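You operate a simulated robot arm through the tools that you are given. There is no shell and no other tool.

You run a simulated two-armed robot. Do the job below in one go: nothing can be reset, and whatever is moved stays where it is left.

## Task
Tension the lower belt to mark 3, using the 30 mm socket spanner.
Fine: the spanner from the belt table's ledge; loosen the lock nut first, park the spanner, turn the knob, tighten the nut; the spanner ends in its holder; leave the lower belt switched off. Set down upright: what you pick out.

Only the result counts: the job must be done as asked and must still hold three seconds after the hand-in. Knocking over, shifting, dropping, spilling or breaking anything else fails it.

## Robot
Two 6-joint arms with two-finger grippers on one trunk, on a base that drives. Base frame: it is fixed to the floor where the robot stands at the start and does not move with it; the origin is under the middle of the robot, x ahead of it, y to its left, z up. Lengths are in mm, angles in rad, forces in N, time in s.
The left shoulder is at the start at [70, 148, 1213], the right one opposite. Places, roughly: belt tilt handwheel [500, 1000, 800]; desk direction dial [700, -1100, 900]; desk main switch [500, -1100, 700]; desk speed dial [600, -1100, 900]; in-end knob [600, -500, 1000]; lock nut [500, -200, 500]; lower belt [800, 200, 600]; lower belt main switch [500, -800, 700]; out-end knob [600, 800, 1000]; red stop knob [500, 1300, 900]; tension knob [500, -400, 500]; tilt lock knob [500, 1200, 700]; track lock knob [500, 600, 500]; tracking knob [500, 700, 500]. Payload 2.69 kg a hand.
Tool frame (each hand has its own): the origin (TCP) lies between the finger pads and is the grasp point; the fingertips stand 20 mm ahead of it; z points along the fingers, y is the line along which they close. The gripper opens to 100 mm. The gripper's body begins 63 mm behind the TCP.
Orientation is told as [roll, pitch, yaw] about the base's x, y, z axes, in that order, counted from this pose: with the fingers straight down and closing along the base's y, the tool's x points along the base's -x, its y along +y and its z along -z.

## Interface
- The arms move only by the tool play_rows. It takes "left_steps", "right_steps" or both (then of equal length, played together; a hand with none holds still); each is a list that holds one entry, the list of rows, each a list of 6 numbers: the shift along the tool's x, y, z in mm, then the turn, a rotation vector about the tool's x, y, z in rad. In form: [[[x, y, z, ax, ay, az], ...]]. A call has 1 to 20 rows; each row shifts and turns the commanded pose from where the row before left it, along the tool's axes as they then stand. "left_fingers" and "right_fingers" are, for a hand that has rows, the closure in counts, from 0 (fully open) to 255 (shut), set as the call begins (left out, the last holds). Each row takes 0.2 s and may step no farther than 50 mm and 0.15 rad from the row before; otherwise, or with a gripper value out of range, the whole call is refused. A pose out of reach is approached as far as the arm can. The call stops where the force on the tool passes 40 N (or 10 N more than at its start, if that is more) or the arm is blocked; 0.2 s more then pass. The fingers move at their own pace (about 45 mm/s each) and stop on an object; they squeeze with about 25 N. The grip force told is the motor's: it shows also when the fingers shut on nothing. Time passes only in rows, and 0.2 s behind the last, so rows that do not move let the fingers close. The reply holds the time, the measured pose of the TCP, the force on the tool along the base axes, the opening and the grip force, in the units named above and with some noise, with the torque about the TCP (base axes, N m) and any sound that the robot's microphone picked up, and new pictures: "views" is both (left out), scene, wrist or none (wrist: the cameras of the hands that moved).
- Cameras (640 x 400 px; columns grow to the right, rows downward): "scene" is now at [120.8, -13.1, 1422.3]; the picture's right is [-0.05, -1.00, -0.00], its down [-0.84, 0.04, -0.55] and it looks along [0.55, -0.03, -0.84] (base axes); focal length 258 px, centre (320, 200). "left" rides on the left gripper at [70, 19, -99] in its tool frame; the picture's right is [-0.26, 0.97, 0.00], its down [-0.75, -0.20, -0.63] and it looks along [-0.61, -0.16, 0.78] (tool axes); focal length 230 px, centre (320, 200). "right" rides on the right gripper at [70, -19, -99] in its tool frame; the picture's right is [0.26, 0.97, 0.00], its down [-0.75, 0.20, -0.63] and it looks along [-0.61, 0.16, 0.78] (tool axes); focal length 230 px, centre (320, 200). There is no depth. A picture from a camera that has moved, and an enlarged one, comes with that camera's place and axes in the base frame and with its lens. The place of the scene camera against the robot may be out by one fixed shift of up to 25 mm in any direction.
- lift_body(by): slides the trunk up (or, below 0, down) by that many mm; the arms and the scene camera ride with it, the base frame stays. It gives what a move gives, with no picture.
- roll_base(legs): drives the robot by 1 to 6 legs, each [ahead, turn to the left] in mm and rad, along the robot's own axes; the way and the turn of a leg run together, so that a leg with both is an arc; at most 1500 mm and 3.142 rad a leg. The arms and the cameras ride along, it lands a little off, and it stops where it bumps. It gives what a move gives, and a new picture of the scene camera.
- head_to(pan, tilt): turns the head with the scene camera to pan (to the left, within 1.501 rad either way) and tilt (down, from -0.506 to 1.204), counted from straight ahead of the robot. It gives what a move gives, and a new picture of the scene camera.
- close_up(camera, box): a new picture of the part [left, top, right, bottom] of that camera's present view, enlarged. No time passes.
- hand_in(): hands the job in; it is judged then, once.

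Places have to be worked out from the pictures, the camera data and where the tool is seen. Open the grippers and draw the arms clear of the work before you hand the job in, unless the task says otherwise.

The tools are called after ">>>" as a command line: name --argument value ..., lists and objects as JSON in quotes. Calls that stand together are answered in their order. play_rows: Moves the arms, as the interface text tells. Its arguments: {"type":"object","properties":{"left_steps":{"type":"array"},"left_fingers":{"type":"number"},"right_steps":{"type":"array"},"right_fingers":{"type":"number"},"views":{"type":"string","enum":["both","scene","wrist","none"]}},"required":[]} The other tools are called the same way: lift_body (by) slides the trunk up or down; roll_base (legs) drives the base; head_to (pan, tilt) turns the head that bears the scene camera; close_up (camera, box) takes an enlarged picture of a part of a camera's view; hand_in () hands the job in.

At the start:

```text
time_s: 0.0
left_tcp_pos: [524.0, 62.4, 923.9]
left_tool_rot: [-0.001, 0.002, -0.004]
left_ft_force: [-0.3, 0.3, -0.3]
left_moment: [0.0, 0.03, 0.0]
left_opening: 100.0
left_grip_force: 0.1
right_tcp_pos: [401.0, -224.8, 778.8]
right_tool_rot: [0.0, -0.001, -0.006]
right_ft_force: [0.2, 0.3, 0.4]
right_moment: [0.02, 0.01, 0.02]
right_opening: 100.1
right_grip_force: 0.2
trunk travel left (down, up): [-771.0, 169.0]
robot x, y, heading: [2.6, -0.8, 0.001]
head pan, tilt: [-0.047, 0.99]
```

scene: 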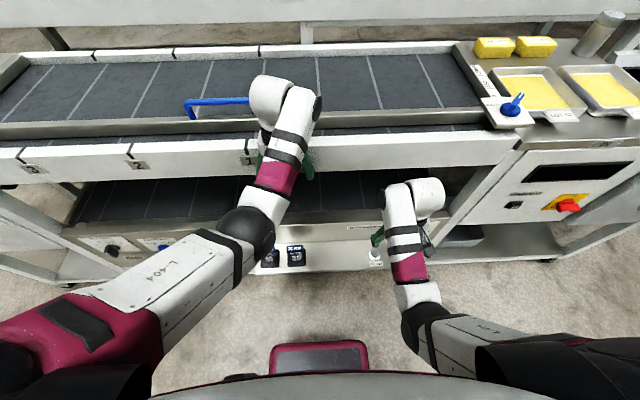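
right: 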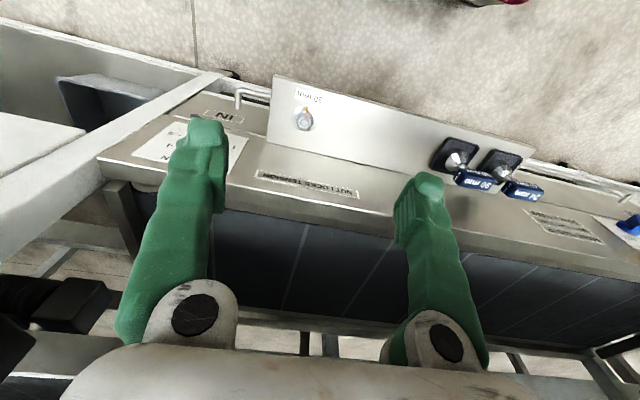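
left: 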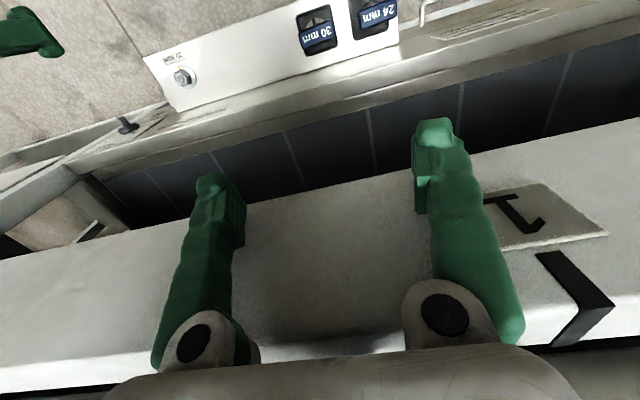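

I see a belt machine with a lower shelf holding the two spanners (30 mm and 24 mm) and a lock nut. I'll first look closer at the pictures to locate everything.

>>> close_up --camera "right" --box '[100, 60, 640, 300]'

>>> close_up --camera "scene" --box '[230, 200, 450, 300]'

>>> close_up --camera "left" --box '[100, 0, 640, 200]'

```text
1.19 times, centred on (370, 180) of right
camera zoom: at [331.7, -242.1, 878.3], right [-0.25, 0.97, 0.0], down [0.75, 0.2, 0.63], along [0.61, 0.16, -0.78], focal length 273 px, centre (261, 224)
```

zoom: 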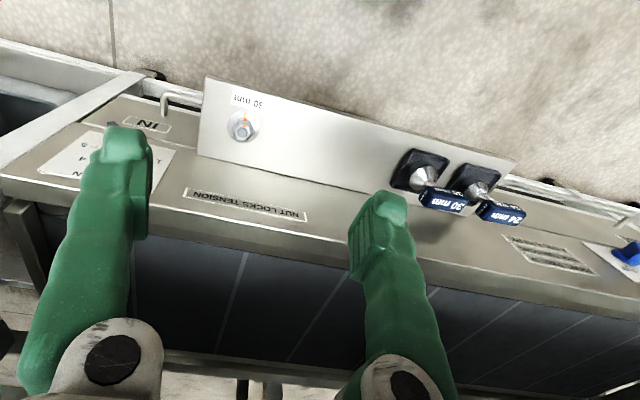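

```text
2.91 times, centred on (340, 250) of scene
camera zoom: at [120.8, -13.1, 1422.3], right [-0.05, -1.0, 0.0], down [-0.84, 0.04, -0.55], along [0.55, -0.03, -0.84], focal length 750 px, centre (262, 54)
```

zoom: 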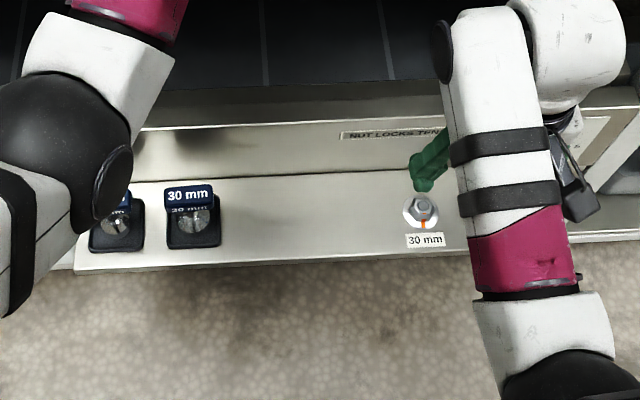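

```text
1.19 times, centred on (370, 100) of left
camera zoom: at [454.3, 80.8, 1024.4], right [0.26, 0.97, 0.0], down [0.75, -0.2, 0.63], along [0.61, -0.16, -0.78], focal length 273 px, centre (261, 318)
```

zoom: 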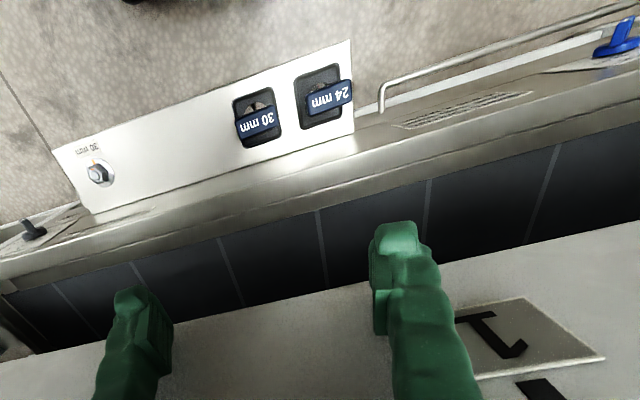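

The nut triangulates to about [480, -233, 469]. I'll turn the head to look over the right side (tension knob, switch) before moving anything.

>>> head_to --pan -0.6 --tilt 0.9

>>> close_up --camera "scene" --box '[200, 150, 520, 350]'

```text
time_s: 1.0
left_tcp_pos: [523.4, 62.3, 925.3]
left_tool_rot: [-0.001, 0.0, -0.004]
left_ft_force: [0.4, -0.3, 0.0]
left_moment: [-0.01, 0.03, 0.05]
left_opening: 99.9
left_grip_force: 0.1
right_tcp_pos: [402.6, -223.5, 779.5]
right_tool_rot: [0.0, 0.001, -0.005]
right_ft_force: [-0.7, -0.7, -0.4]
right_moment: [0.0, -0.02, -0.02]
right_opening: 100.0
right_grip_force: 0.0
trunk travel left (down, up): [-771.0, 169.0]
robot x, y, heading: [1.7, 1.4, 0.002]
head pan, tilt: [-0.6, 0.901]
camera scene: at [113.0, -52.4, 1428.8], right [-0.56, -0.83, 0.0], down [-0.65, 0.44, -0.62], along [0.51, -0.35, -0.78], focal length 258 px, centre (320, 200)
```

scene: 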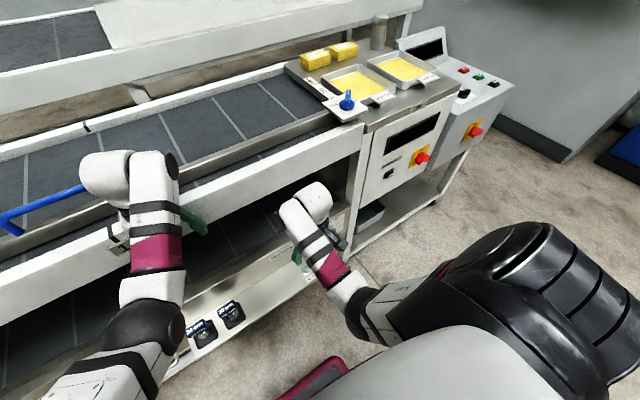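

```text
2.00 times, centred on (360, 250) of scene
camera zoom: at [113.0, -52.4, 1428.8], right [-0.56, -0.83, 0.0], down [-0.65, 0.44, -0.62], along [0.51, -0.35, -0.78], focal length 515 px, centre (240, 100)
```

zoom: 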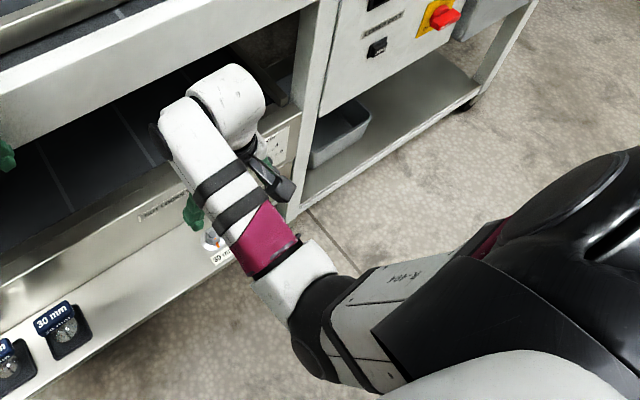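

I'll enlarge the panel with the switches and the display to see the belt state.

>>> close_up --camera "scene" --box '[340, 90, 500, 190]'

>>> close_up --camera "right" --box '[80, 60, 340, 222]'

>>> close_up --camera "right" --box '[380, 100, 640, 262]'

>>> close_up --camera "left" --box '[240, 0, 480, 150]'

```text
4.00 times, centred on (420, 140) of scene
camera zoom: at [113.0, -52.4, 1428.8], right [-0.56, -0.83, 0.0], down [-0.65, 0.44, -0.62], along [0.51, -0.35, -0.78], focal length 1030 px, centre (-80, 440)
```

zoom: 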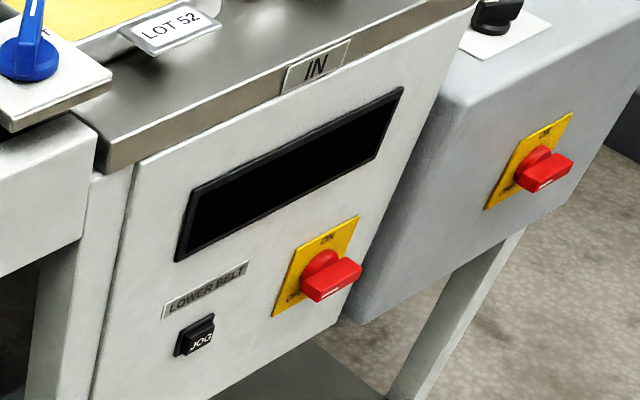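

```text
2.46 times, centred on (210, 141) of right
camera zoom: at [331.7, -242.0, 878.3], right [-0.25, 0.97, 0.0], down [0.75, 0.2, 0.63], along [0.61, 0.16, -0.78], focal length 566 px, centre (591, 345)
```

zoom: 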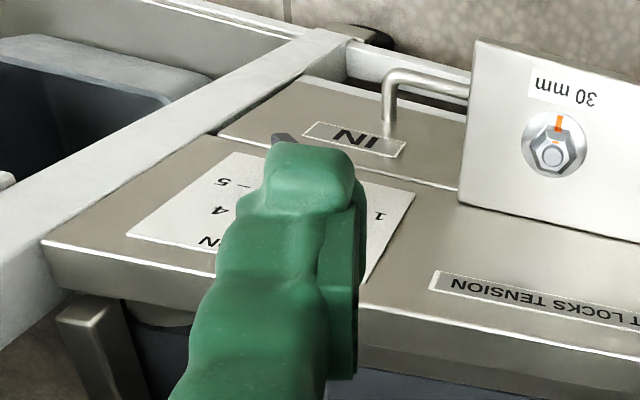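

```text
2.46 times, centred on (510, 181) of right
camera zoom: at [331.7, -242.0, 878.3], right [-0.25, 0.97, 0.0], down [0.75, 0.2, 0.63], along [0.61, 0.16, -0.78], focal length 566 px, centre (-148, 247)
```

zoom: 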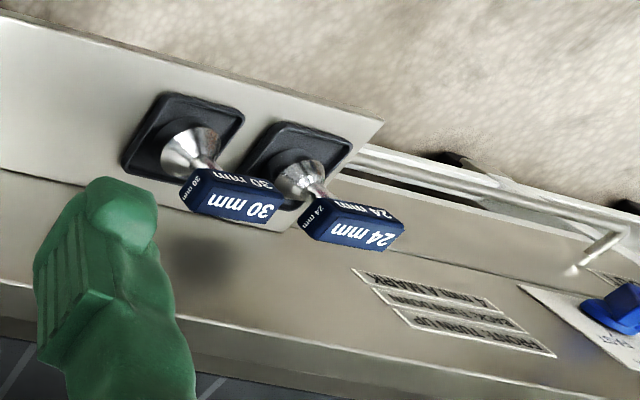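

```text
2.67 times, centred on (360, 75) of left
camera zoom: at [454.3, 80.7, 1024.4], right [0.26, 0.97, 0.0], down [0.75, -0.2, 0.63], along [0.61, -0.16, -0.78], focal length 614 px, centre (213, 533)
```

zoom: 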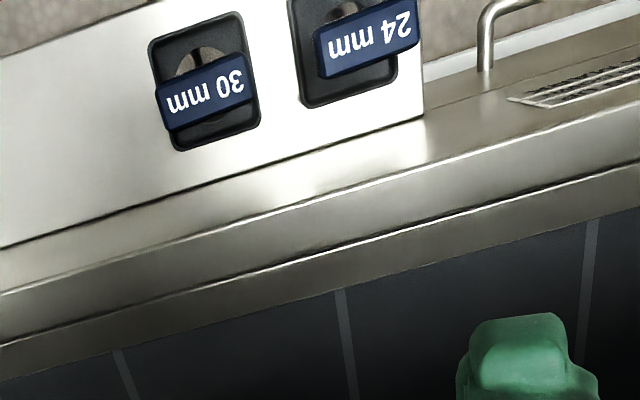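

The ledge is horizontal: the nut axis is vertical, and both spanners stand upright with blue bar handles; the 30 mm handle triangulates to about [480, 71, 546]. I'll pull both hands back toward the robot to be clear and to see the tension dial.

>>> play_rows --left_steps '[[[50, 0, 0, 0, 0, 0], [50, 0, 0, 0, 0, 0], [50, 0, 0, 0, 0, 0], [50, 0, 0, 0, 0, 0], [30, 30, 0, 0, 0, 0]]]' --right_steps '[[[40, 0, 0, 0, 0, 0], [40, 0, 0, 0, 0, 0], [0, -20, 0, 0, 0, 0], [0, 0, 0, 0, 0, 0], [0, 0, 0, 0, 0, 0]]]'

```text
time_s: 1.7
left_tcp_pos: [485.2, 139.8, 880.9]
left_tool_rot: [0.118, -0.053, 0.071]
left_ft_force: [0.5, 0.4, -0.3]
left_moment: [0.0, 0.0, -0.01]
left_opening: 100.0
left_grip_force: 0.0
left hand out of reach, approached as far as the arm can: row 1, 2, 3
right_tcp_pos: [320.5, -232.3, 778.9]
right_tool_rot: [0.001, 0.002, -0.002]
right_ft_force: [0.5, 0.3, -0.2]
right_moment: [0.01, 0.03, 0.03]
right_opening: 100.1
right_grip_force: 0.1
trunk travel left (down, up): [-771.0, 169.0]
robot x, y, heading: [0.1, -3.7, 0.002]
head pan, tilt: [-0.6, 0.901]
stopped in row 3 (left hand): the arm was blocked; the commanded pose is now the measured one
camera scene: at [115.0, -51.0, 1428.6], right [-0.56, -0.83, 0.0], down [-0.65, 0.44, -0.62], along [0.51, -0.35, -0.78], focal length 258 px, centre (320, 200)
camera right: at [251.8, -250.3, 877.8], right [-0.26, 0.97, 0.0], down [0.75, 0.2, 0.63], along [0.61, 0.16, -0.78], focal length 230 px, centre (320, 200)
camera left: at [409.7, 140.7, 978.3], right [0.18, 0.98, 0.13], down [0.74, -0.22, 0.64], along [0.65, -0.02, -0.76], focal length 230 px, centre (320, 200)
```

scene: 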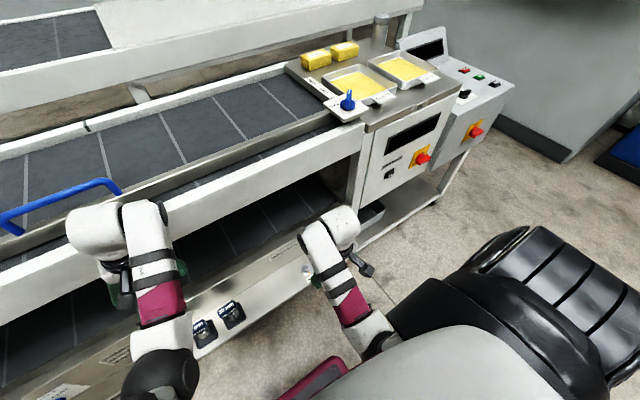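
right: 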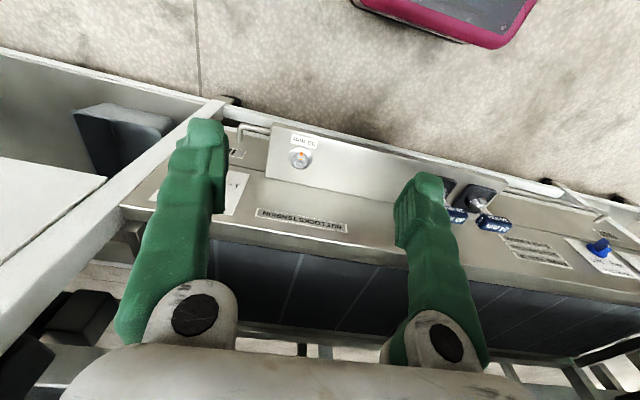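
left: 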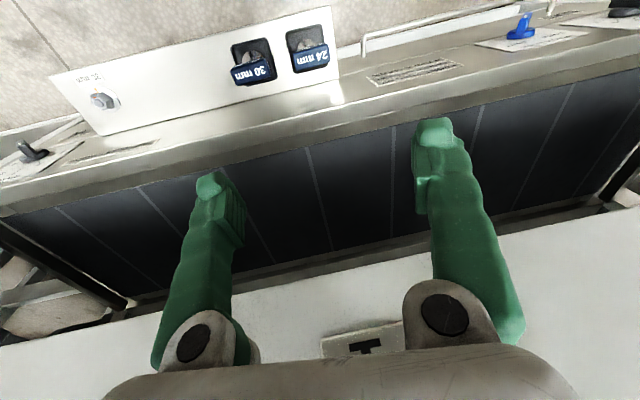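

The left hand hit its own reach limit when drawn straight back (too near the shoulder height), and is now at [485, 140, 881] with no contact force. I'll lower it first while straightening it, then draw it back.

>>> play_rows --left_steps '[[[0, 0, 30, 0.06, 0.025, 0.035], [0, 0, 40, 0.058, 0.028, 0.036], [0, 0, 50, 0, 0, 0], [0, 0, 40, 0, 0, 0], [40, 0, 0, 0, 0, 0], [40, 0, 0, 0, 0, 0], [40, 0, 0, 0, 0, 0]]]'

```text
time_s: 3.5
left_tcp_pos: [372.2, 214.2, 721.8]
left_tool_rot: [0.14, -0.017, 0.015]
left_ft_force: [0.8, 0.0, -0.6]
left_moment: [0.0, -0.02, 0.03]
left_opening: 100.1
left_grip_force: 0.1
right_tcp_pos: [320.3, -233.7, 779.0]
right_tool_rot: [0.003, -0.001, -0.002]
right_ft_force: [0.5, -0.1, -0.4]
right_moment: [0.01, 0.02, 0.02]
right_opening: 99.9
right_grip_force: 0.0
trunk travel left (down, up): [-771.0, 169.0]
robot x, y, heading: [3.2, 0.4, 0.006]
head pan, tilt: [-0.6, 0.901]
stopped in row 7 (left hand): the arm was blocked; the commanded pose is now the measured one
camera scene: at [113.0, -53.3, 1428.8], right [-0.56, -0.83, 0.0], down [-0.65, 0.44, -0.62], along [0.51, -0.35, -0.78], focal length 258 px, centre (320, 200)
camera left: at [301.7, 218.0, 822.3], right [0.24, 0.96, 0.14], down [0.75, -0.28, 0.61], along [0.62, -0.04, -0.78], focal length 230 px, centre (320, 200)
```

scene: 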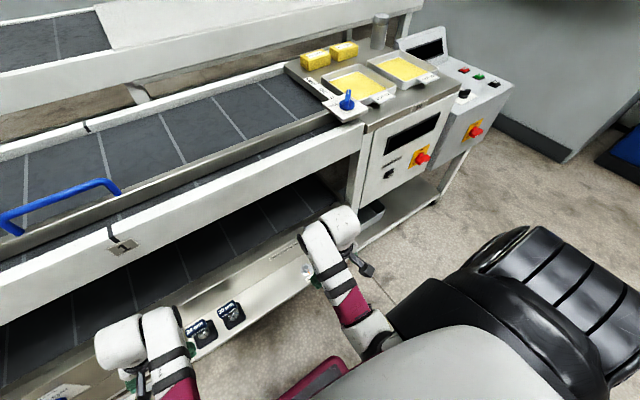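
left: 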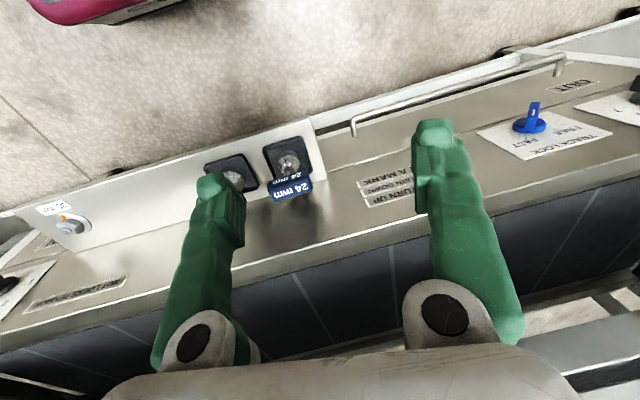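

Left hand is now clear in front of the ledge. Ledge front edge is at about x 445, both hands stay short of it, so I lower the trunk by 300 mm to bring the hands to working height.

>>> lift_body --by -300

>>> head_to --pan -0.3 --tilt 0.9

```text
time_s: 6.5
left_tcp_pos: [373.1, 214.5, 423.1]
left_tool_rot: [0.138, -0.015, 0.014]
left_ft_force: [-0.6, 0.0, -1.1]
left_moment: [0.02, -0.03, 0.01]
left_opening: 100.2
left_grip_force: 0.0
right_tcp_pos: [322.3, -231.8, 479.3]
right_tool_rot: [0.001, 0.001, -0.003]
right_ft_force: [0.2, 0.1, -0.3]
right_moment: [0.01, 0.0, 0.01]
right_opening: 100.0
right_grip_force: 0.0
trunk travel left (down, up): [-471.0, 469.0]
robot x, y, heading: [1.3, -0.4, -0.002]
head pan, tilt: [-0.6, 0.901]
```

```text
time_s: 7.2
left_tcp_pos: [373.3, 215.2, 421.1]
left_tool_rot: [0.137, -0.014, 0.015]
left_ft_force: [0.8, 0.1, -0.4]
left_moment: [0.01, 0.0, 0.04]
left_opening: 100.0
left_grip_force: 0.0
right_tcp_pos: [320.9, -232.8, 481.0]
right_tool_rot: [0.0, -0.001, -0.001]
right_ft_force: [-0.2, -0.3, -0.3]
right_moment: [-0.03, 0.02, -0.01]
right_opening: 100.2
right_grip_force: 0.0
trunk travel left (down, up): [-471.0, 469.0]
robot x, y, heading: [2.6, 0.5, -0.003]
head pan, tilt: [-0.3, 0.901]
camera scene: at [122.6, -32.0, 1128.9], right [-0.29, -0.96, 0.0], down [-0.75, 0.23, -0.62], along [0.59, -0.18, -0.78], focal length 258 px, centre (320, 200)
```

scene: 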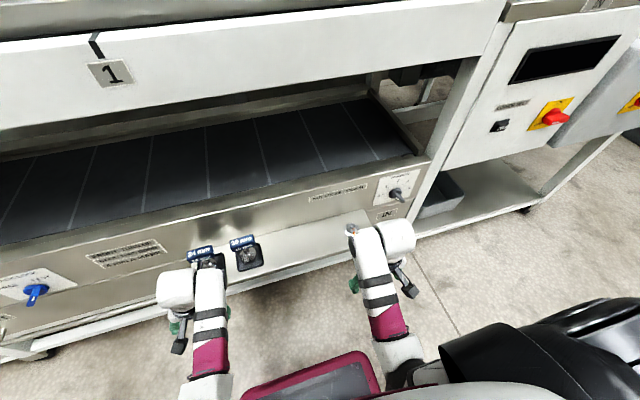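

The tension dial is now visible at the right end. I'll enlarge it, the spanners and the nut.

>>> close_up --camera "scene" --box '[350, 160, 446, 220]'

>>> close_up --camera "scene" --box '[160, 215, 288, 295]'

>>> close_up --camera "right" --box '[0, 0, 640, 400]'

>>> close_up --camera "scene" --box '[480, 30, 640, 130]'

>>> close_up --camera "left" --box '[0, 0, 640, 400]'

```text
6.67 times, centred on (398, 190) of scene
camera zoom: at [122.6, -32.0, 1128.9], right [-0.29, -0.96, 0.0], down [-0.75, 0.23, -0.62], along [0.59, -0.18, -0.78], focal length 1718 px, centre (-200, 267)
```

zoom: 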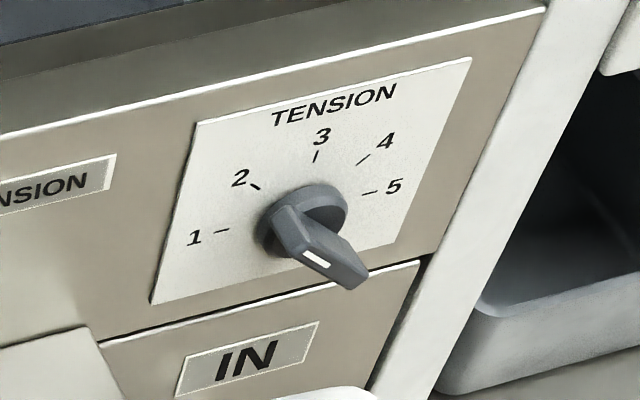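

```text
5.00 times, centred on (224, 255) of scene
camera zoom: at [122.6, -32.0, 1128.9], right [-0.29, -0.96, 0.0], down [-0.75, 0.23, -0.62], along [0.59, -0.18, -0.78], focal length 1288 px, centre (800, -75)
```

zoom: 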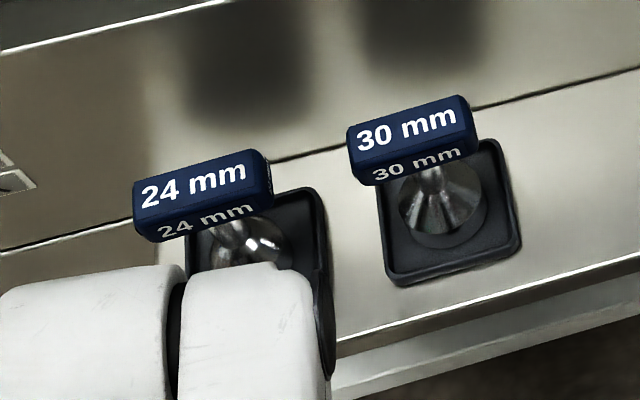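

```text
1.00 times, centred on (320, 200) of right (not enlarged: the box is as wide or as high as the picture)
camera zoom: at [250.7, -251.0, 578.0], right [-0.26, 0.97, 0.0], down [0.75, 0.2, 0.63], along [0.61, 0.16, -0.78], focal length 230 px, centre (320, 200)
```

zoom: 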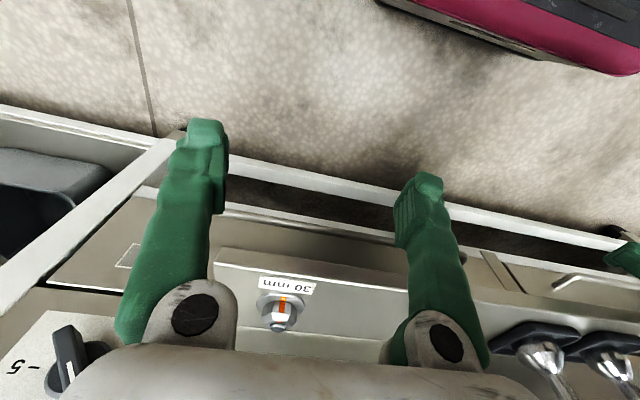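

```text
4.00 times, centred on (560, 80) of scene
camera zoom: at [122.6, -32.0, 1128.9], right [-0.29, -0.96, 0.0], down [-0.75, 0.23, -0.62], along [0.59, -0.18, -0.78], focal length 1030 px, centre (-640, 680)
```

zoom: 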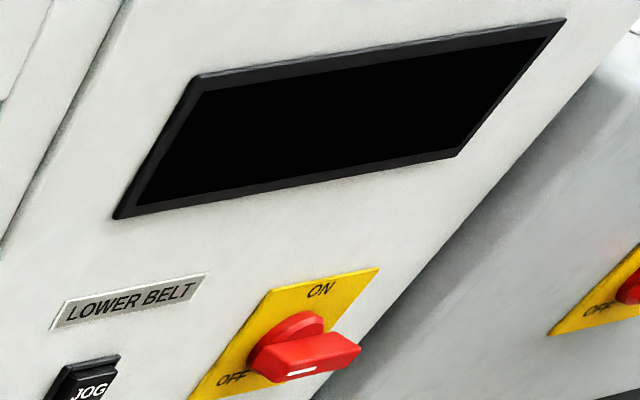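

```text
1.00 times, centred on (320, 200) of left (not enlarged: the box is as wide or as high as the picture)
camera zoom: at [301.6, 218.1, 522.2], right [0.24, 0.96, 0.14], down [0.75, -0.28, 0.61], along [0.62, -0.05, -0.78], focal length 230 px, centre (320, 200)
```

zoom: 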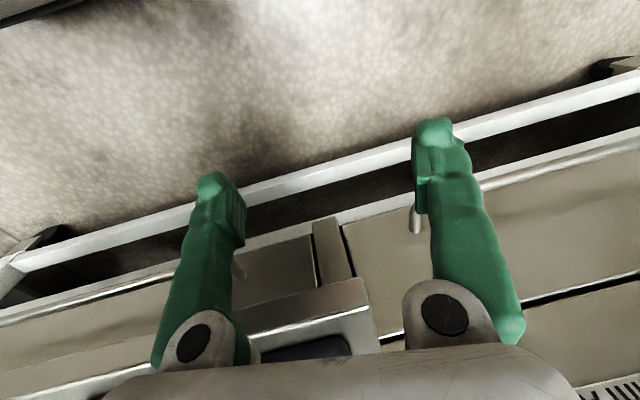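

The dial reads 1–5 clockwise over the top with the knob pointing lower right; it sits on the front fascia below the lower belt. I'll move the right hand up and to the right for a better oblique view of the dial and nut.

>>> play_rows --right_steps '[[[0, -30, -40, 0, 0, 0], [0, -30, -40, 0, 0, 0], [0, -30, -40, 0, 0, 0], [0, -20, 0, 0, 0, 0], [0, 0, 0, 0, 0, 0]]]'

>>> close_up --camera "scene" --box '[330, 160, 490, 260]'

```text
time_s: 8.4
left_tcp_pos: [371.8, 215.1, 422.0]
left_tool_rot: [0.137, -0.015, 0.013]
left_ft_force: [-0.5, 0.2, 0.0]
left_moment: [-0.01, -0.01, 0.0]
left_opening: 99.9
left_grip_force: 0.0
right_tcp_pos: [325.8, -366.7, 520.2]
right_tool_rot: [0.003, 0.0, -0.003]
right_ft_force: [0.2, -0.1, 0.4]
right_moment: [-0.02, 0.0, 0.0]
right_opening: 99.9
right_grip_force: 0.1
right hand out of reach, approached as far as the arm can: row 1, 2, 3
trunk travel left (down, up): [-471.0, 469.0]
robot x, y, heading: [0.7, 0.2, 0.0]
head pan, tilt: [-0.3, 0.901]
camera scene: at [122.6, -32.0, 1128.9], right [-0.29, -0.96, 0.0], down [-0.75, 0.23, -0.62], along [0.59, -0.18, -0.78], focal length 258 px, centre (320, 200)
camera right: at [255.8, -384.3, 619.2], right [-0.26, 0.97, 0.0], down [0.75, 0.2, 0.63], along [0.61, 0.16, -0.78], focal length 230 px, centre (320, 200)
```

scene: 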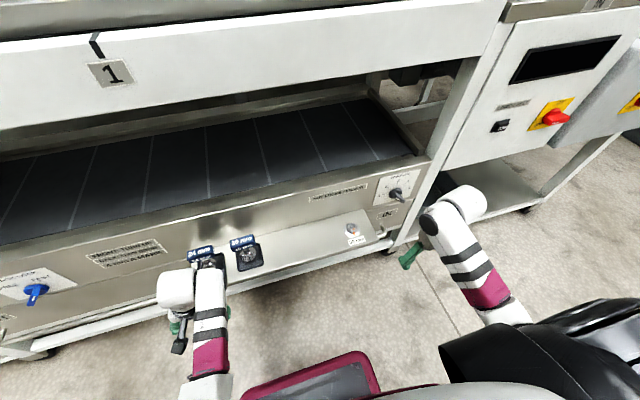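
right: 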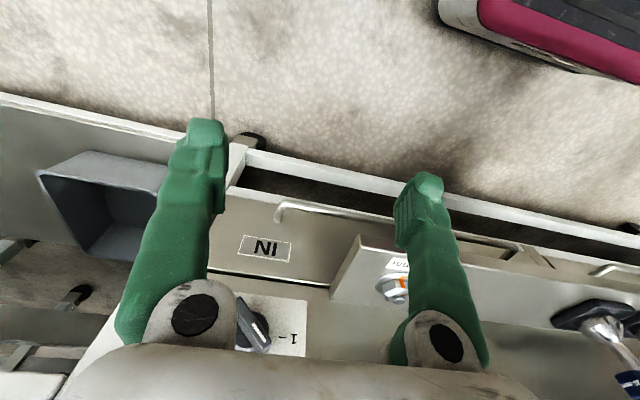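

```text
4.00 times, centred on (410, 210) of scene
camera zoom: at [122.6, -32.0, 1128.9], right [-0.29, -0.96, 0.0], down [-0.75, 0.23, -0.62], along [0.59, -0.18, -0.78], focal length 1030 px, centre (-40, 160)
```

zoom: 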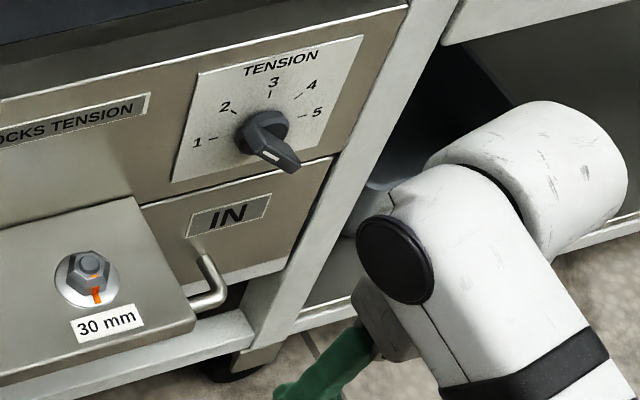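

The nut, ledge and dial are clear now; the fascia appears vertical at about x 537 and the knob axis points toward the robot. I'll zoom harder on the knob and nut.

>>> close_up --camera "scene" --box '[378, 172, 426, 202]'

>>> close_up --camera "scene" --box '[335, 214, 375, 239]'

>>> close_up --camera "right" --box '[210, 220, 340, 350]'

>>> close_up --camera "right" --box '[540, 270, 640, 400]'

```text
13.33 times, centred on (402, 187) of scene
camera zoom: at [122.6, -32.0, 1128.9], right [-0.29, -0.96, 0.0], down [-0.75, 0.23, -0.62], along [0.59, -0.18, -0.78], focal length 3435 px, centre (-773, 373)
```

zoom: 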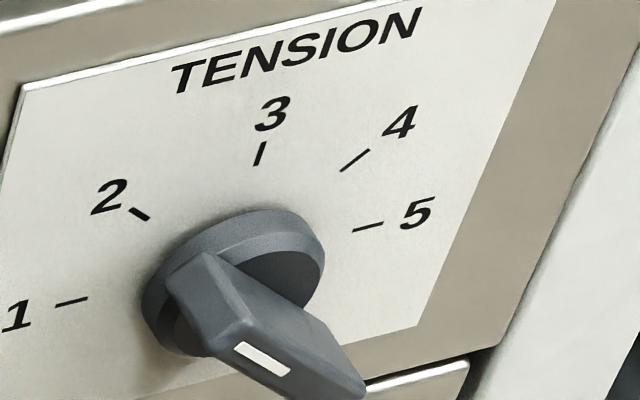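

```text
16.00 times, centred on (355, 226) of scene
camera zoom: at [122.6, -32.0, 1128.9], right [-0.29, -0.96, 0.0], down [-0.75, 0.23, -0.62], along [0.59, -0.18, -0.78], focal length 4122 px, centre (-240, -224)
```

zoom: 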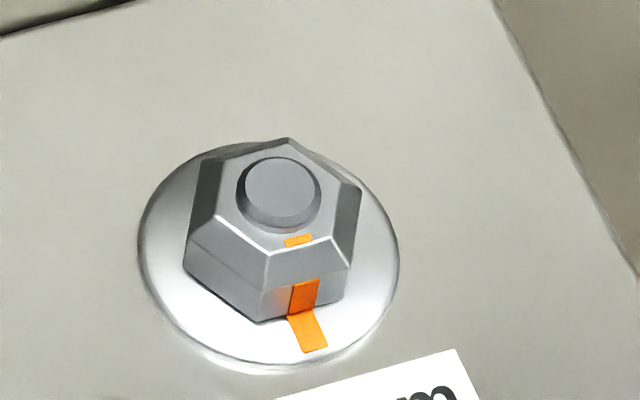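

```text
3.08 times, centred on (275, 285) of right
camera zoom: at [255.8, -384.3, 619.2], right [-0.26, 0.97, 0.0], down [0.75, 0.2, 0.63], along [0.61, 0.16, -0.78], focal length 708 px, centre (458, -62)
```

zoom: 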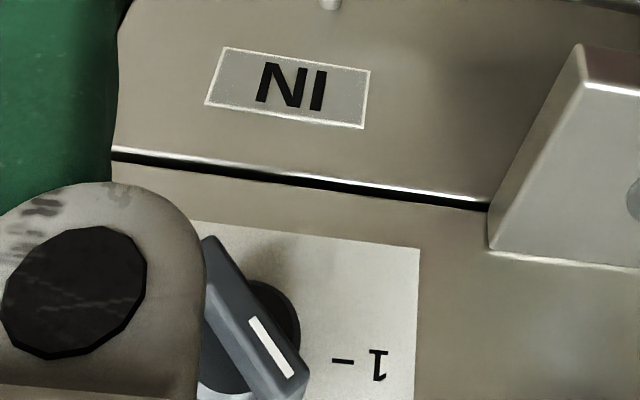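

```text
3.08 times, centred on (590, 335) of right
camera zoom: at [255.8, -384.3, 619.2], right [-0.26, 0.97, 0.0], down [0.75, 0.2, 0.63], along [0.61, 0.16, -0.78], focal length 708 px, centre (-511, -215)
```

zoom: 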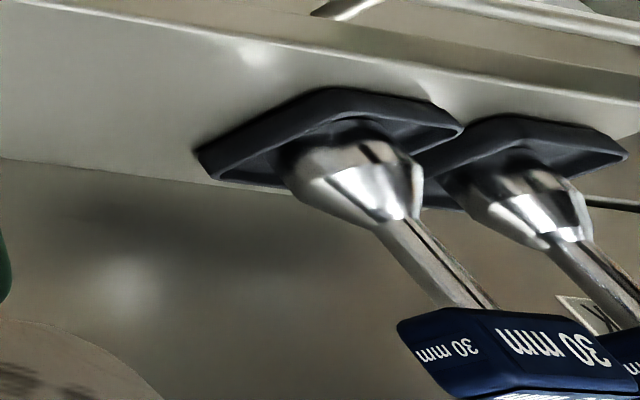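

The knob pointer (white-marked end) is at mark 2; the nut has flats facing ±x with its orange witness mark toward me. Next I bring the right hand forward to a reachable height, checking where the commanded pose actually stands.

>>> play_rows --right_steps '[[[-20, 30, 0, 0, 0, 0], [-30, 30, 0, 0, 0, 0], [-30, 30, 0, 0, 0, 0], [0, 0, 0, 0, 0, 0]]]' --views "none"

```text
time_s: 9.4
left_tcp_pos: [372.3, 214.3, 422.2]
left_tool_rot: [0.137, -0.016, 0.012]
left_ft_force: [-0.1, -0.2, -0.3]
left_moment: [-0.02, -0.02, 0.01]
left_opening: 100.0
left_grip_force: 0.1
right_tcp_pos: [406.9, -280.2, 509.6]
right_tool_rot: [0.001, -0.002, -0.002]
right_ft_force: [0.2, -0.2, -0.4]
right_moment: [0.01, 0.01, -0.01]
right_opening: 100.0
right_grip_force: 0.1
right hand out of reach, approached as far as the arm can: row 1, 2
trunk travel left (down, up): [-471.0, 469.0]
robot x, y, heading: [-3.2, 3.9, 0.002]
head pan, tilt: [-0.3, 0.901]
```

Now at [407, -280, 510]; I continue outward and up, toward the point above the 30 mm spanner.

>>> play_rows --right_steps '[[[-20, 30, -15, 0, 0, 0], [-20, 35, -20, 0, 0, 0], [-15, 35, -20, 0, 0, 0], [-10, 40, -20, 0, 0, 0], [-5, 40, -20, 0, 0, 0], [-3, 40, -20, 0, 0, 0], [0, 40, -20, 0, 0, 0], [0, 0, 0, 0, 0, 0]]]'

```text
time_s: 11.4
left_tcp_pos: [372.3, 215.3, 422.2]
left_tool_rot: [0.14, -0.014, 0.014]
left_ft_force: [-0.8, -0.1, 0.7]
left_moment: [-0.02, -0.01, -0.01]
left_opening: 99.8
left_grip_force: 0.1
right_tcp_pos: [514.9, -65.7, 620.6]
right_tool_rot: [-0.067, -0.024, -0.081]
right_ft_force: [-0.6, -0.2, -0.2]
right_moment: [0.01, 0.0, -0.01]
right_opening: 100.2
right_grip_force: 0.1
right hand out of reach, approached as far as the arm can: row 1, 2, 3, 4, 5
trunk travel left (down, up): [-471.0, 469.0]
robot x, y, heading: [0.0, -1.4, 0.002]
head pan, tilt: [-0.3, 0.901]
stopped in row 8 (right hand): the arm was blocked; the commanded pose is now the measured one
camera scene: at [122.8, -31.9, 1128.8], right [-0.29, -0.96, 0.0], down [-0.75, 0.23, -0.62], along [0.59, -0.18, -0.78], focal length 258 px, centre (320, 200)
camera right: at [441.6, -72.2, 717.9], right [-0.18, 0.98, -0.07], down [0.75, 0.18, 0.63], along [0.63, 0.06, -0.77], focal length 230 px, centre (320, 200)
```

scene: 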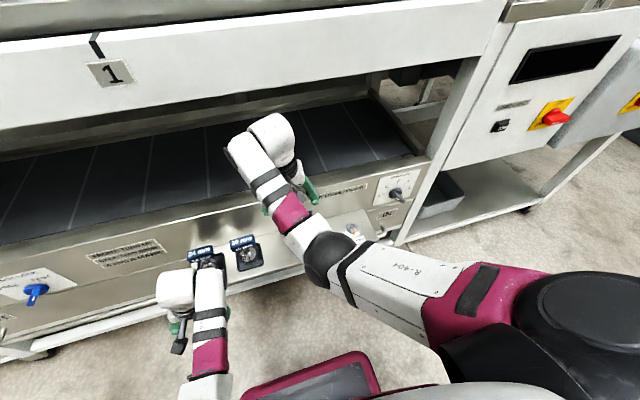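
right: 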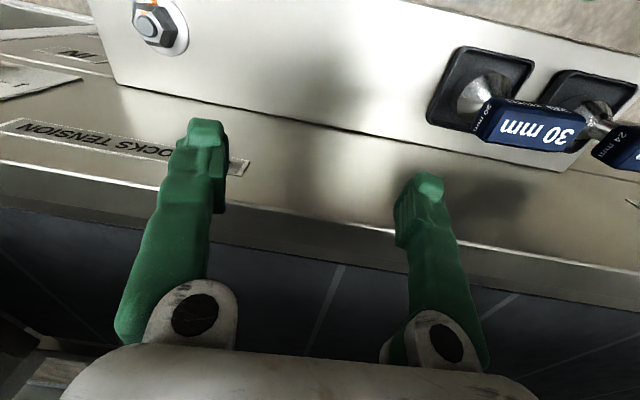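

The arm can't fold that close to the shoulder height (minimum distance about 530 mm), so it drifted to [515, -66, 621]. I'll lower and draw it back a bit, straighten it, then raise the trunk by 100 mm for a comfortable reach.

>>> play_rows --right_steps '[[[0, 0, 30, -0.067, 0.024, -0.081], [10, 0, 30, 0, 0, 0], [25, 0, 0, 0, 0, 0], [25, 0, 0, 0, 0, 0], [0, 0, 0, 0, 0, 0]]]' --views "wrist"

```text
time_s: 12.6
left_tcp_pos: [373.5, 214.9, 422.4]
left_tool_rot: [0.139, -0.018, 0.013]
left_ft_force: [0.5, -0.2, -0.3]
left_moment: [0.02, -0.02, 0.0]
left_opening: 100.1
left_grip_force: 0.1
right_tcp_pos: [482.4, -140.3, 567.3]
right_tool_rot: [-0.12, -0.051, -0.067]
right_ft_force: [0.1, 0.0, -0.1]
right_moment: [0.0, 0.0, 0.0]
right_opening: 100.1
right_grip_force: 0.0
trunk travel left (down, up): [-471.0, 469.0]
robot x, y, heading: [-0.8, -3.4, -0.002]
head pan, tilt: [-0.3, 0.901]
stopped in row 5 (right hand): the arm was blocked; the commanded pose is now the measured one
camera right: at [407.9, -141.4, 664.2], right [-0.19, 0.97, -0.13], down [0.74, 0.22, 0.64], along [0.65, 0.02, -0.76], focal length 230 px, centre (320, 200)
```

right: 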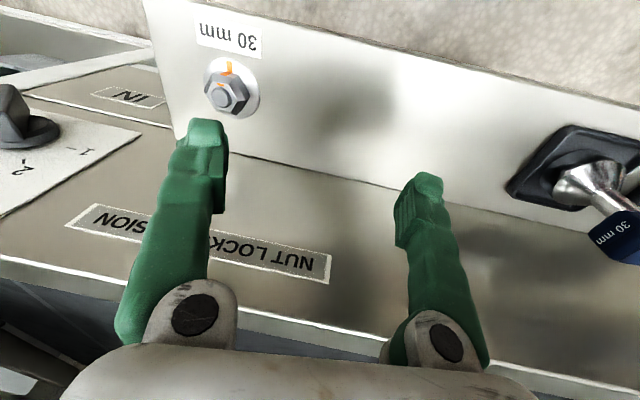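

The arms jam when the hand is inward of its own side, so I'll use base turns to keep targets about 20° to the right hand's own side. First I raise the trunk by 100 mm.

>>> lift_body --by 100

>>> play_rows --right_steps '[[[5, 0, 30, 0.04, 0.017, 0.022], [15, -5, 35, 0.04, 0.017, 0.022], [25, -5, 30, 0.04, 0.017, 0.022], [30, 0, 10, 0, 0, 0], [30, 0, 0, 0, 0, 0], [0, 0, 0, 0, 0, 0]]]' --left_steps '[[[15, 30, 0, 0, 0, 0], [20, 35, 0, 0, 0, 0], [20, 35, 0, 0, 0, 0], [0, 0, 0, 0, 0, 0], [0, 0, 0, 0, 0, 0], [0, 0, 0, 0, 0, 0]]]'

```text
time_s: 13.9
left_tcp_pos: [372.4, 216.1, 522.5]
left_tool_rot: [0.138, -0.015, 0.012]
left_ft_force: [-0.5, 0.0, -0.3]
left_moment: [-0.01, 0.02, 0.0]
left_opening: 99.9
left_grip_force: 0.1
right_tcp_pos: [482.7, -139.9, 666.8]
right_tool_rot: [-0.118, -0.049, -0.068]
right_ft_force: [-0.2, 0.1, -0.2]
right_moment: [0.0, -0.01, 0.02]
right_opening: 100.0
right_grip_force: 0.0
trunk travel left (down, up): [-571.0, 369.0]
robot x, y, heading: [0.2, -3.3, -0.002]
head pan, tilt: [-0.3, 0.901]
```

```text
time_s: 15.0
left_tcp_pos: [316.6, 314.9, 534.7]
left_tool_rot: [0.138, -0.013, 0.012]
left_ft_force: [0.4, -0.7, -0.2]
left_moment: [0.02, -0.01, 0.02]
left_opening: 99.9
left_grip_force: 0.1
right_tcp_pos: [418.5, -247.8, 573.1]
right_tool_rot: [-0.401, -0.071, -0.178]
right_ft_force: [0.3, -0.3, 0.4]
right_moment: [0.0, 0.0, 0.03]
right_opening: 99.9
right_grip_force: 0.0
right hand out of reach, approached as far as the arm can: row 5
trunk travel left (down, up): [-571.0, 369.0]
robot x, y, heading: [1.9, 4.0, -0.002]
head pan, tilt: [-0.3, 0.901]
stopped in row 5 (right hand): the arm was blocked; the commanded pose is now the measured one
camera scene: at [122.1, -32.5, 1228.9], right [-0.3, -0.96, 0.0], down [-0.75, 0.23, -0.62], along [0.59, -0.18, -0.78], focal length 258 px, centre (320, 200)
camera right: at [347.2, -213.0, 667.3], right [-0.07, 0.92, -0.39], down [0.78, 0.29, 0.55], along [0.62, -0.27, -0.73], focal length 230 px, centre (320, 200)
camera left: at [245.9, 317.7, 635.0], right [0.24, 0.96, 0.14], down [0.75, -0.28, 0.61], along [0.62, -0.05, -0.78], focal length 230 px, centre (320, 200)
```

scene: 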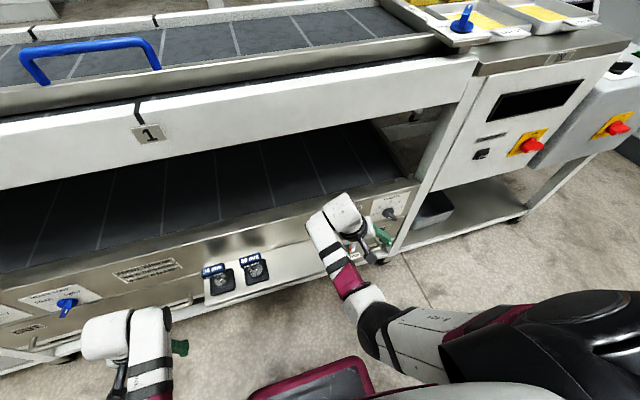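
right: 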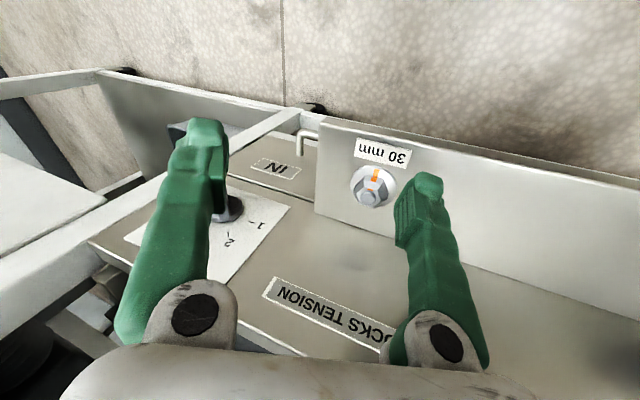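
left: 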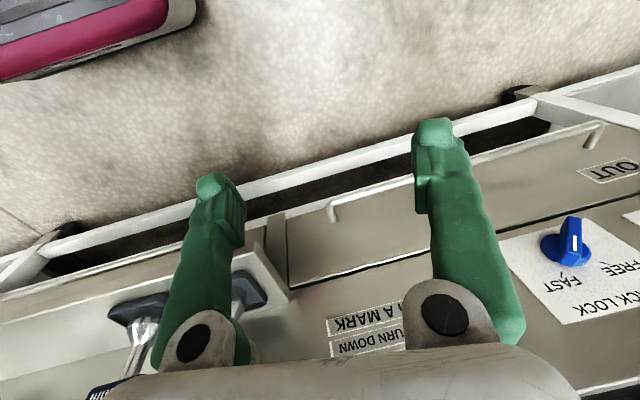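

My last turn correction had the wrong sign for the right hand, tilting it further; left hand is fine at [317, 315, 535]. I'll now straighten the right hand properly toward a start-like pose about [401, -230, 575].

>>> play_rows --right_steps '[[[5, 0, 0, -0.1, 0.018, -0.045], [5, 5, 0, -0.1, 0.018, -0.045], [5, 5, 0, -0.1, 0.018, -0.045], [5, 5, 0, -0.1, 0.018, -0.045], [0, 0, 0, 0, 0, 0]]]' --views "wrist"

```text
time_s: 16.2
left_tcp_pos: [316.1, 315.6, 533.5]
left_tool_rot: [0.138, -0.015, 0.013]
left_ft_force: [0.4, 0.0, 0.0]
left_moment: [0.03, -0.02, -0.04]
left_opening: 99.9
left_grip_force: 0.0
right_tcp_pos: [401.0, -230.5, 570.4]
right_tool_rot: [-0.001, 0.036, -0.017]
right_ft_force: [-0.6, 0.4, -0.2]
right_moment: [0.01, 0.0, 0.02]
right_opening: 100.1
right_grip_force: 0.0
trunk travel left (down, up): [-571.0, 369.0]
robot x, y, heading: [0.7, 1.5, 0.001]
head pan, tilt: [-0.3, 0.901]
camera right: at [333.8, -247.5, 671.7], right [-0.24, 0.97, 0.01], down [0.78, 0.19, 0.6], along [0.58, 0.15, -0.8], focal length 230 px, centre (320, 200)
```

right: 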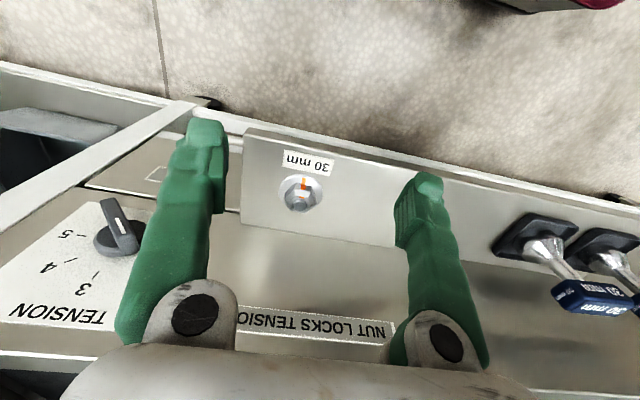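

Right hand is straight again at [401, -230, 570]. I raise the trunk another 80 mm so the fingers clear the spanner tops, then turn the base left so that the spanner lies on the right hand's own side.

>>> lift_body --by 80

>>> roll_base --legs '[[0, 0.49]]'

```text
time_s: 17.4
left_tcp_pos: [317.2, 314.4, 614.1]
left_tool_rot: [0.138, -0.015, 0.011]
left_ft_force: [-0.4, 0.0, -0.3]
left_moment: [0.02, 0.0, 0.0]
left_opening: 100.0
left_grip_force: 0.1
right_tcp_pos: [401.7, -230.3, 650.1]
right_tool_rot: [0.001, 0.037, -0.02]
right_ft_force: [0.2, -0.4, 0.8]
right_moment: [0.01, 0.0, 0.0]
right_opening: 99.9
right_grip_force: 0.1
trunk travel left (down, up): [-651.0, 289.0]
robot x, y, heading: [-1.8, 1.8, -0.005]
head pan, tilt: [-0.3, 0.901]
```

```text
time_s: 19.1
left_tcp_pos: [135.0, 425.2, 614.0]
left_tool_rot: [0.138, -0.015, 0.494]
left_ft_force: [-0.4, -0.5, 0.4]
left_moment: [0.0, 0.0, 0.03]
left_opening: 100.1
left_grip_force: 0.1
right_tcp_pos: [461.1, -18.8, 650.7]
right_tool_rot: [-0.001, 0.037, 0.463]
right_ft_force: [0.6, -0.3, 0.0]
right_moment: [-0.02, -0.01, -0.02]
right_opening: 100.1
right_grip_force: 0.0
trunk travel left (down, up): [-651.0, 289.0]
robot x, y, heading: [0.4, 1.6, 0.482]
head pan, tilt: [-0.3, 0.901]
camera scene: at [119.1, 27.2, 1308.9], right [0.18, -0.98, 0.0], down [-0.77, -0.14, -0.62], along [0.61, 0.11, -0.78], focal length 258 px, centre (320, 200)
```

scene: 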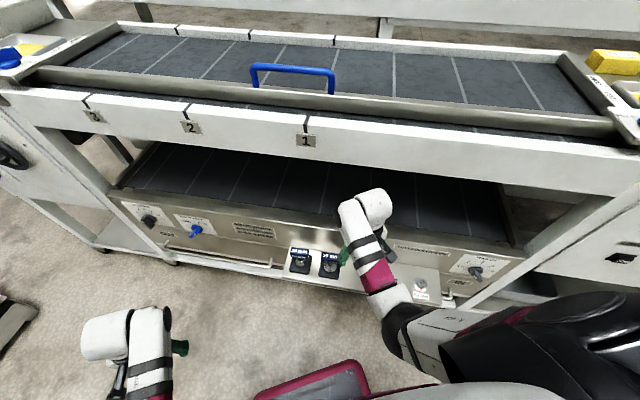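

The hand is at [461, -19, 651] with yaw 0.46. I rotate it back to yaw 0 in place and level the pitch.

>>> play_rows --right_steps '[[[0, 0, 0, 0, 0, 0.116], [0, 0, 0, 0, 0, 0.116], [0, 0, 0, 0, 0, 0.116], [0, 0, 0, 0, 0, 0.115], [0, 0, 0, 0, -0.037, 0], [0, 0, 0, 0, 0, 0]]]'

```text
time_s: 20.5
left_tcp_pos: [136.2, 425.9, 613.4]
left_tool_rot: [0.138, -0.013, 0.495]
left_ft_force: [-0.7, 0.3, 0.0]
left_moment: [0.0, -0.02, -0.01]
left_opening: 100.1
left_grip_force: 0.0
right_tcp_pos: [461.6, -18.8, 650.2]
right_tool_rot: [-0.015, -0.003, 0.0]
right_ft_force: [0.5, 0.1, -0.1]
right_moment: [0.01, 0.01, 0.01]
right_opening: 100.1
right_grip_force: 0.1
trunk travel left (down, up): [-651.0, 289.0]
robot x, y, heading: [0.0, 1.8, 0.481]
head pan, tilt: [-0.3, 0.901]
camera scene: at [119.4, 27.1, 1308.8], right [0.18, -0.98, 0.0], down [-0.77, -0.14, -0.62], along [0.61, 0.11, -0.78], focal length 258 px, centre (320, 200)
camera right: at [390.8, -35.1, 748.7], right [-0.26, 0.97, -0.02], down [0.75, 0.21, 0.63], along [0.61, 0.15, -0.78], focal length 230 px, centre (320, 200)
```

scene: 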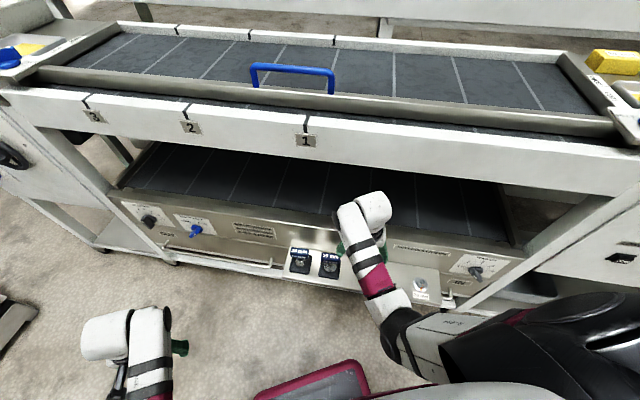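
right: 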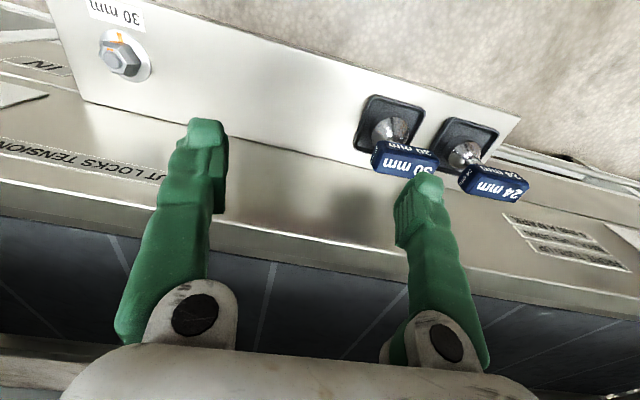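

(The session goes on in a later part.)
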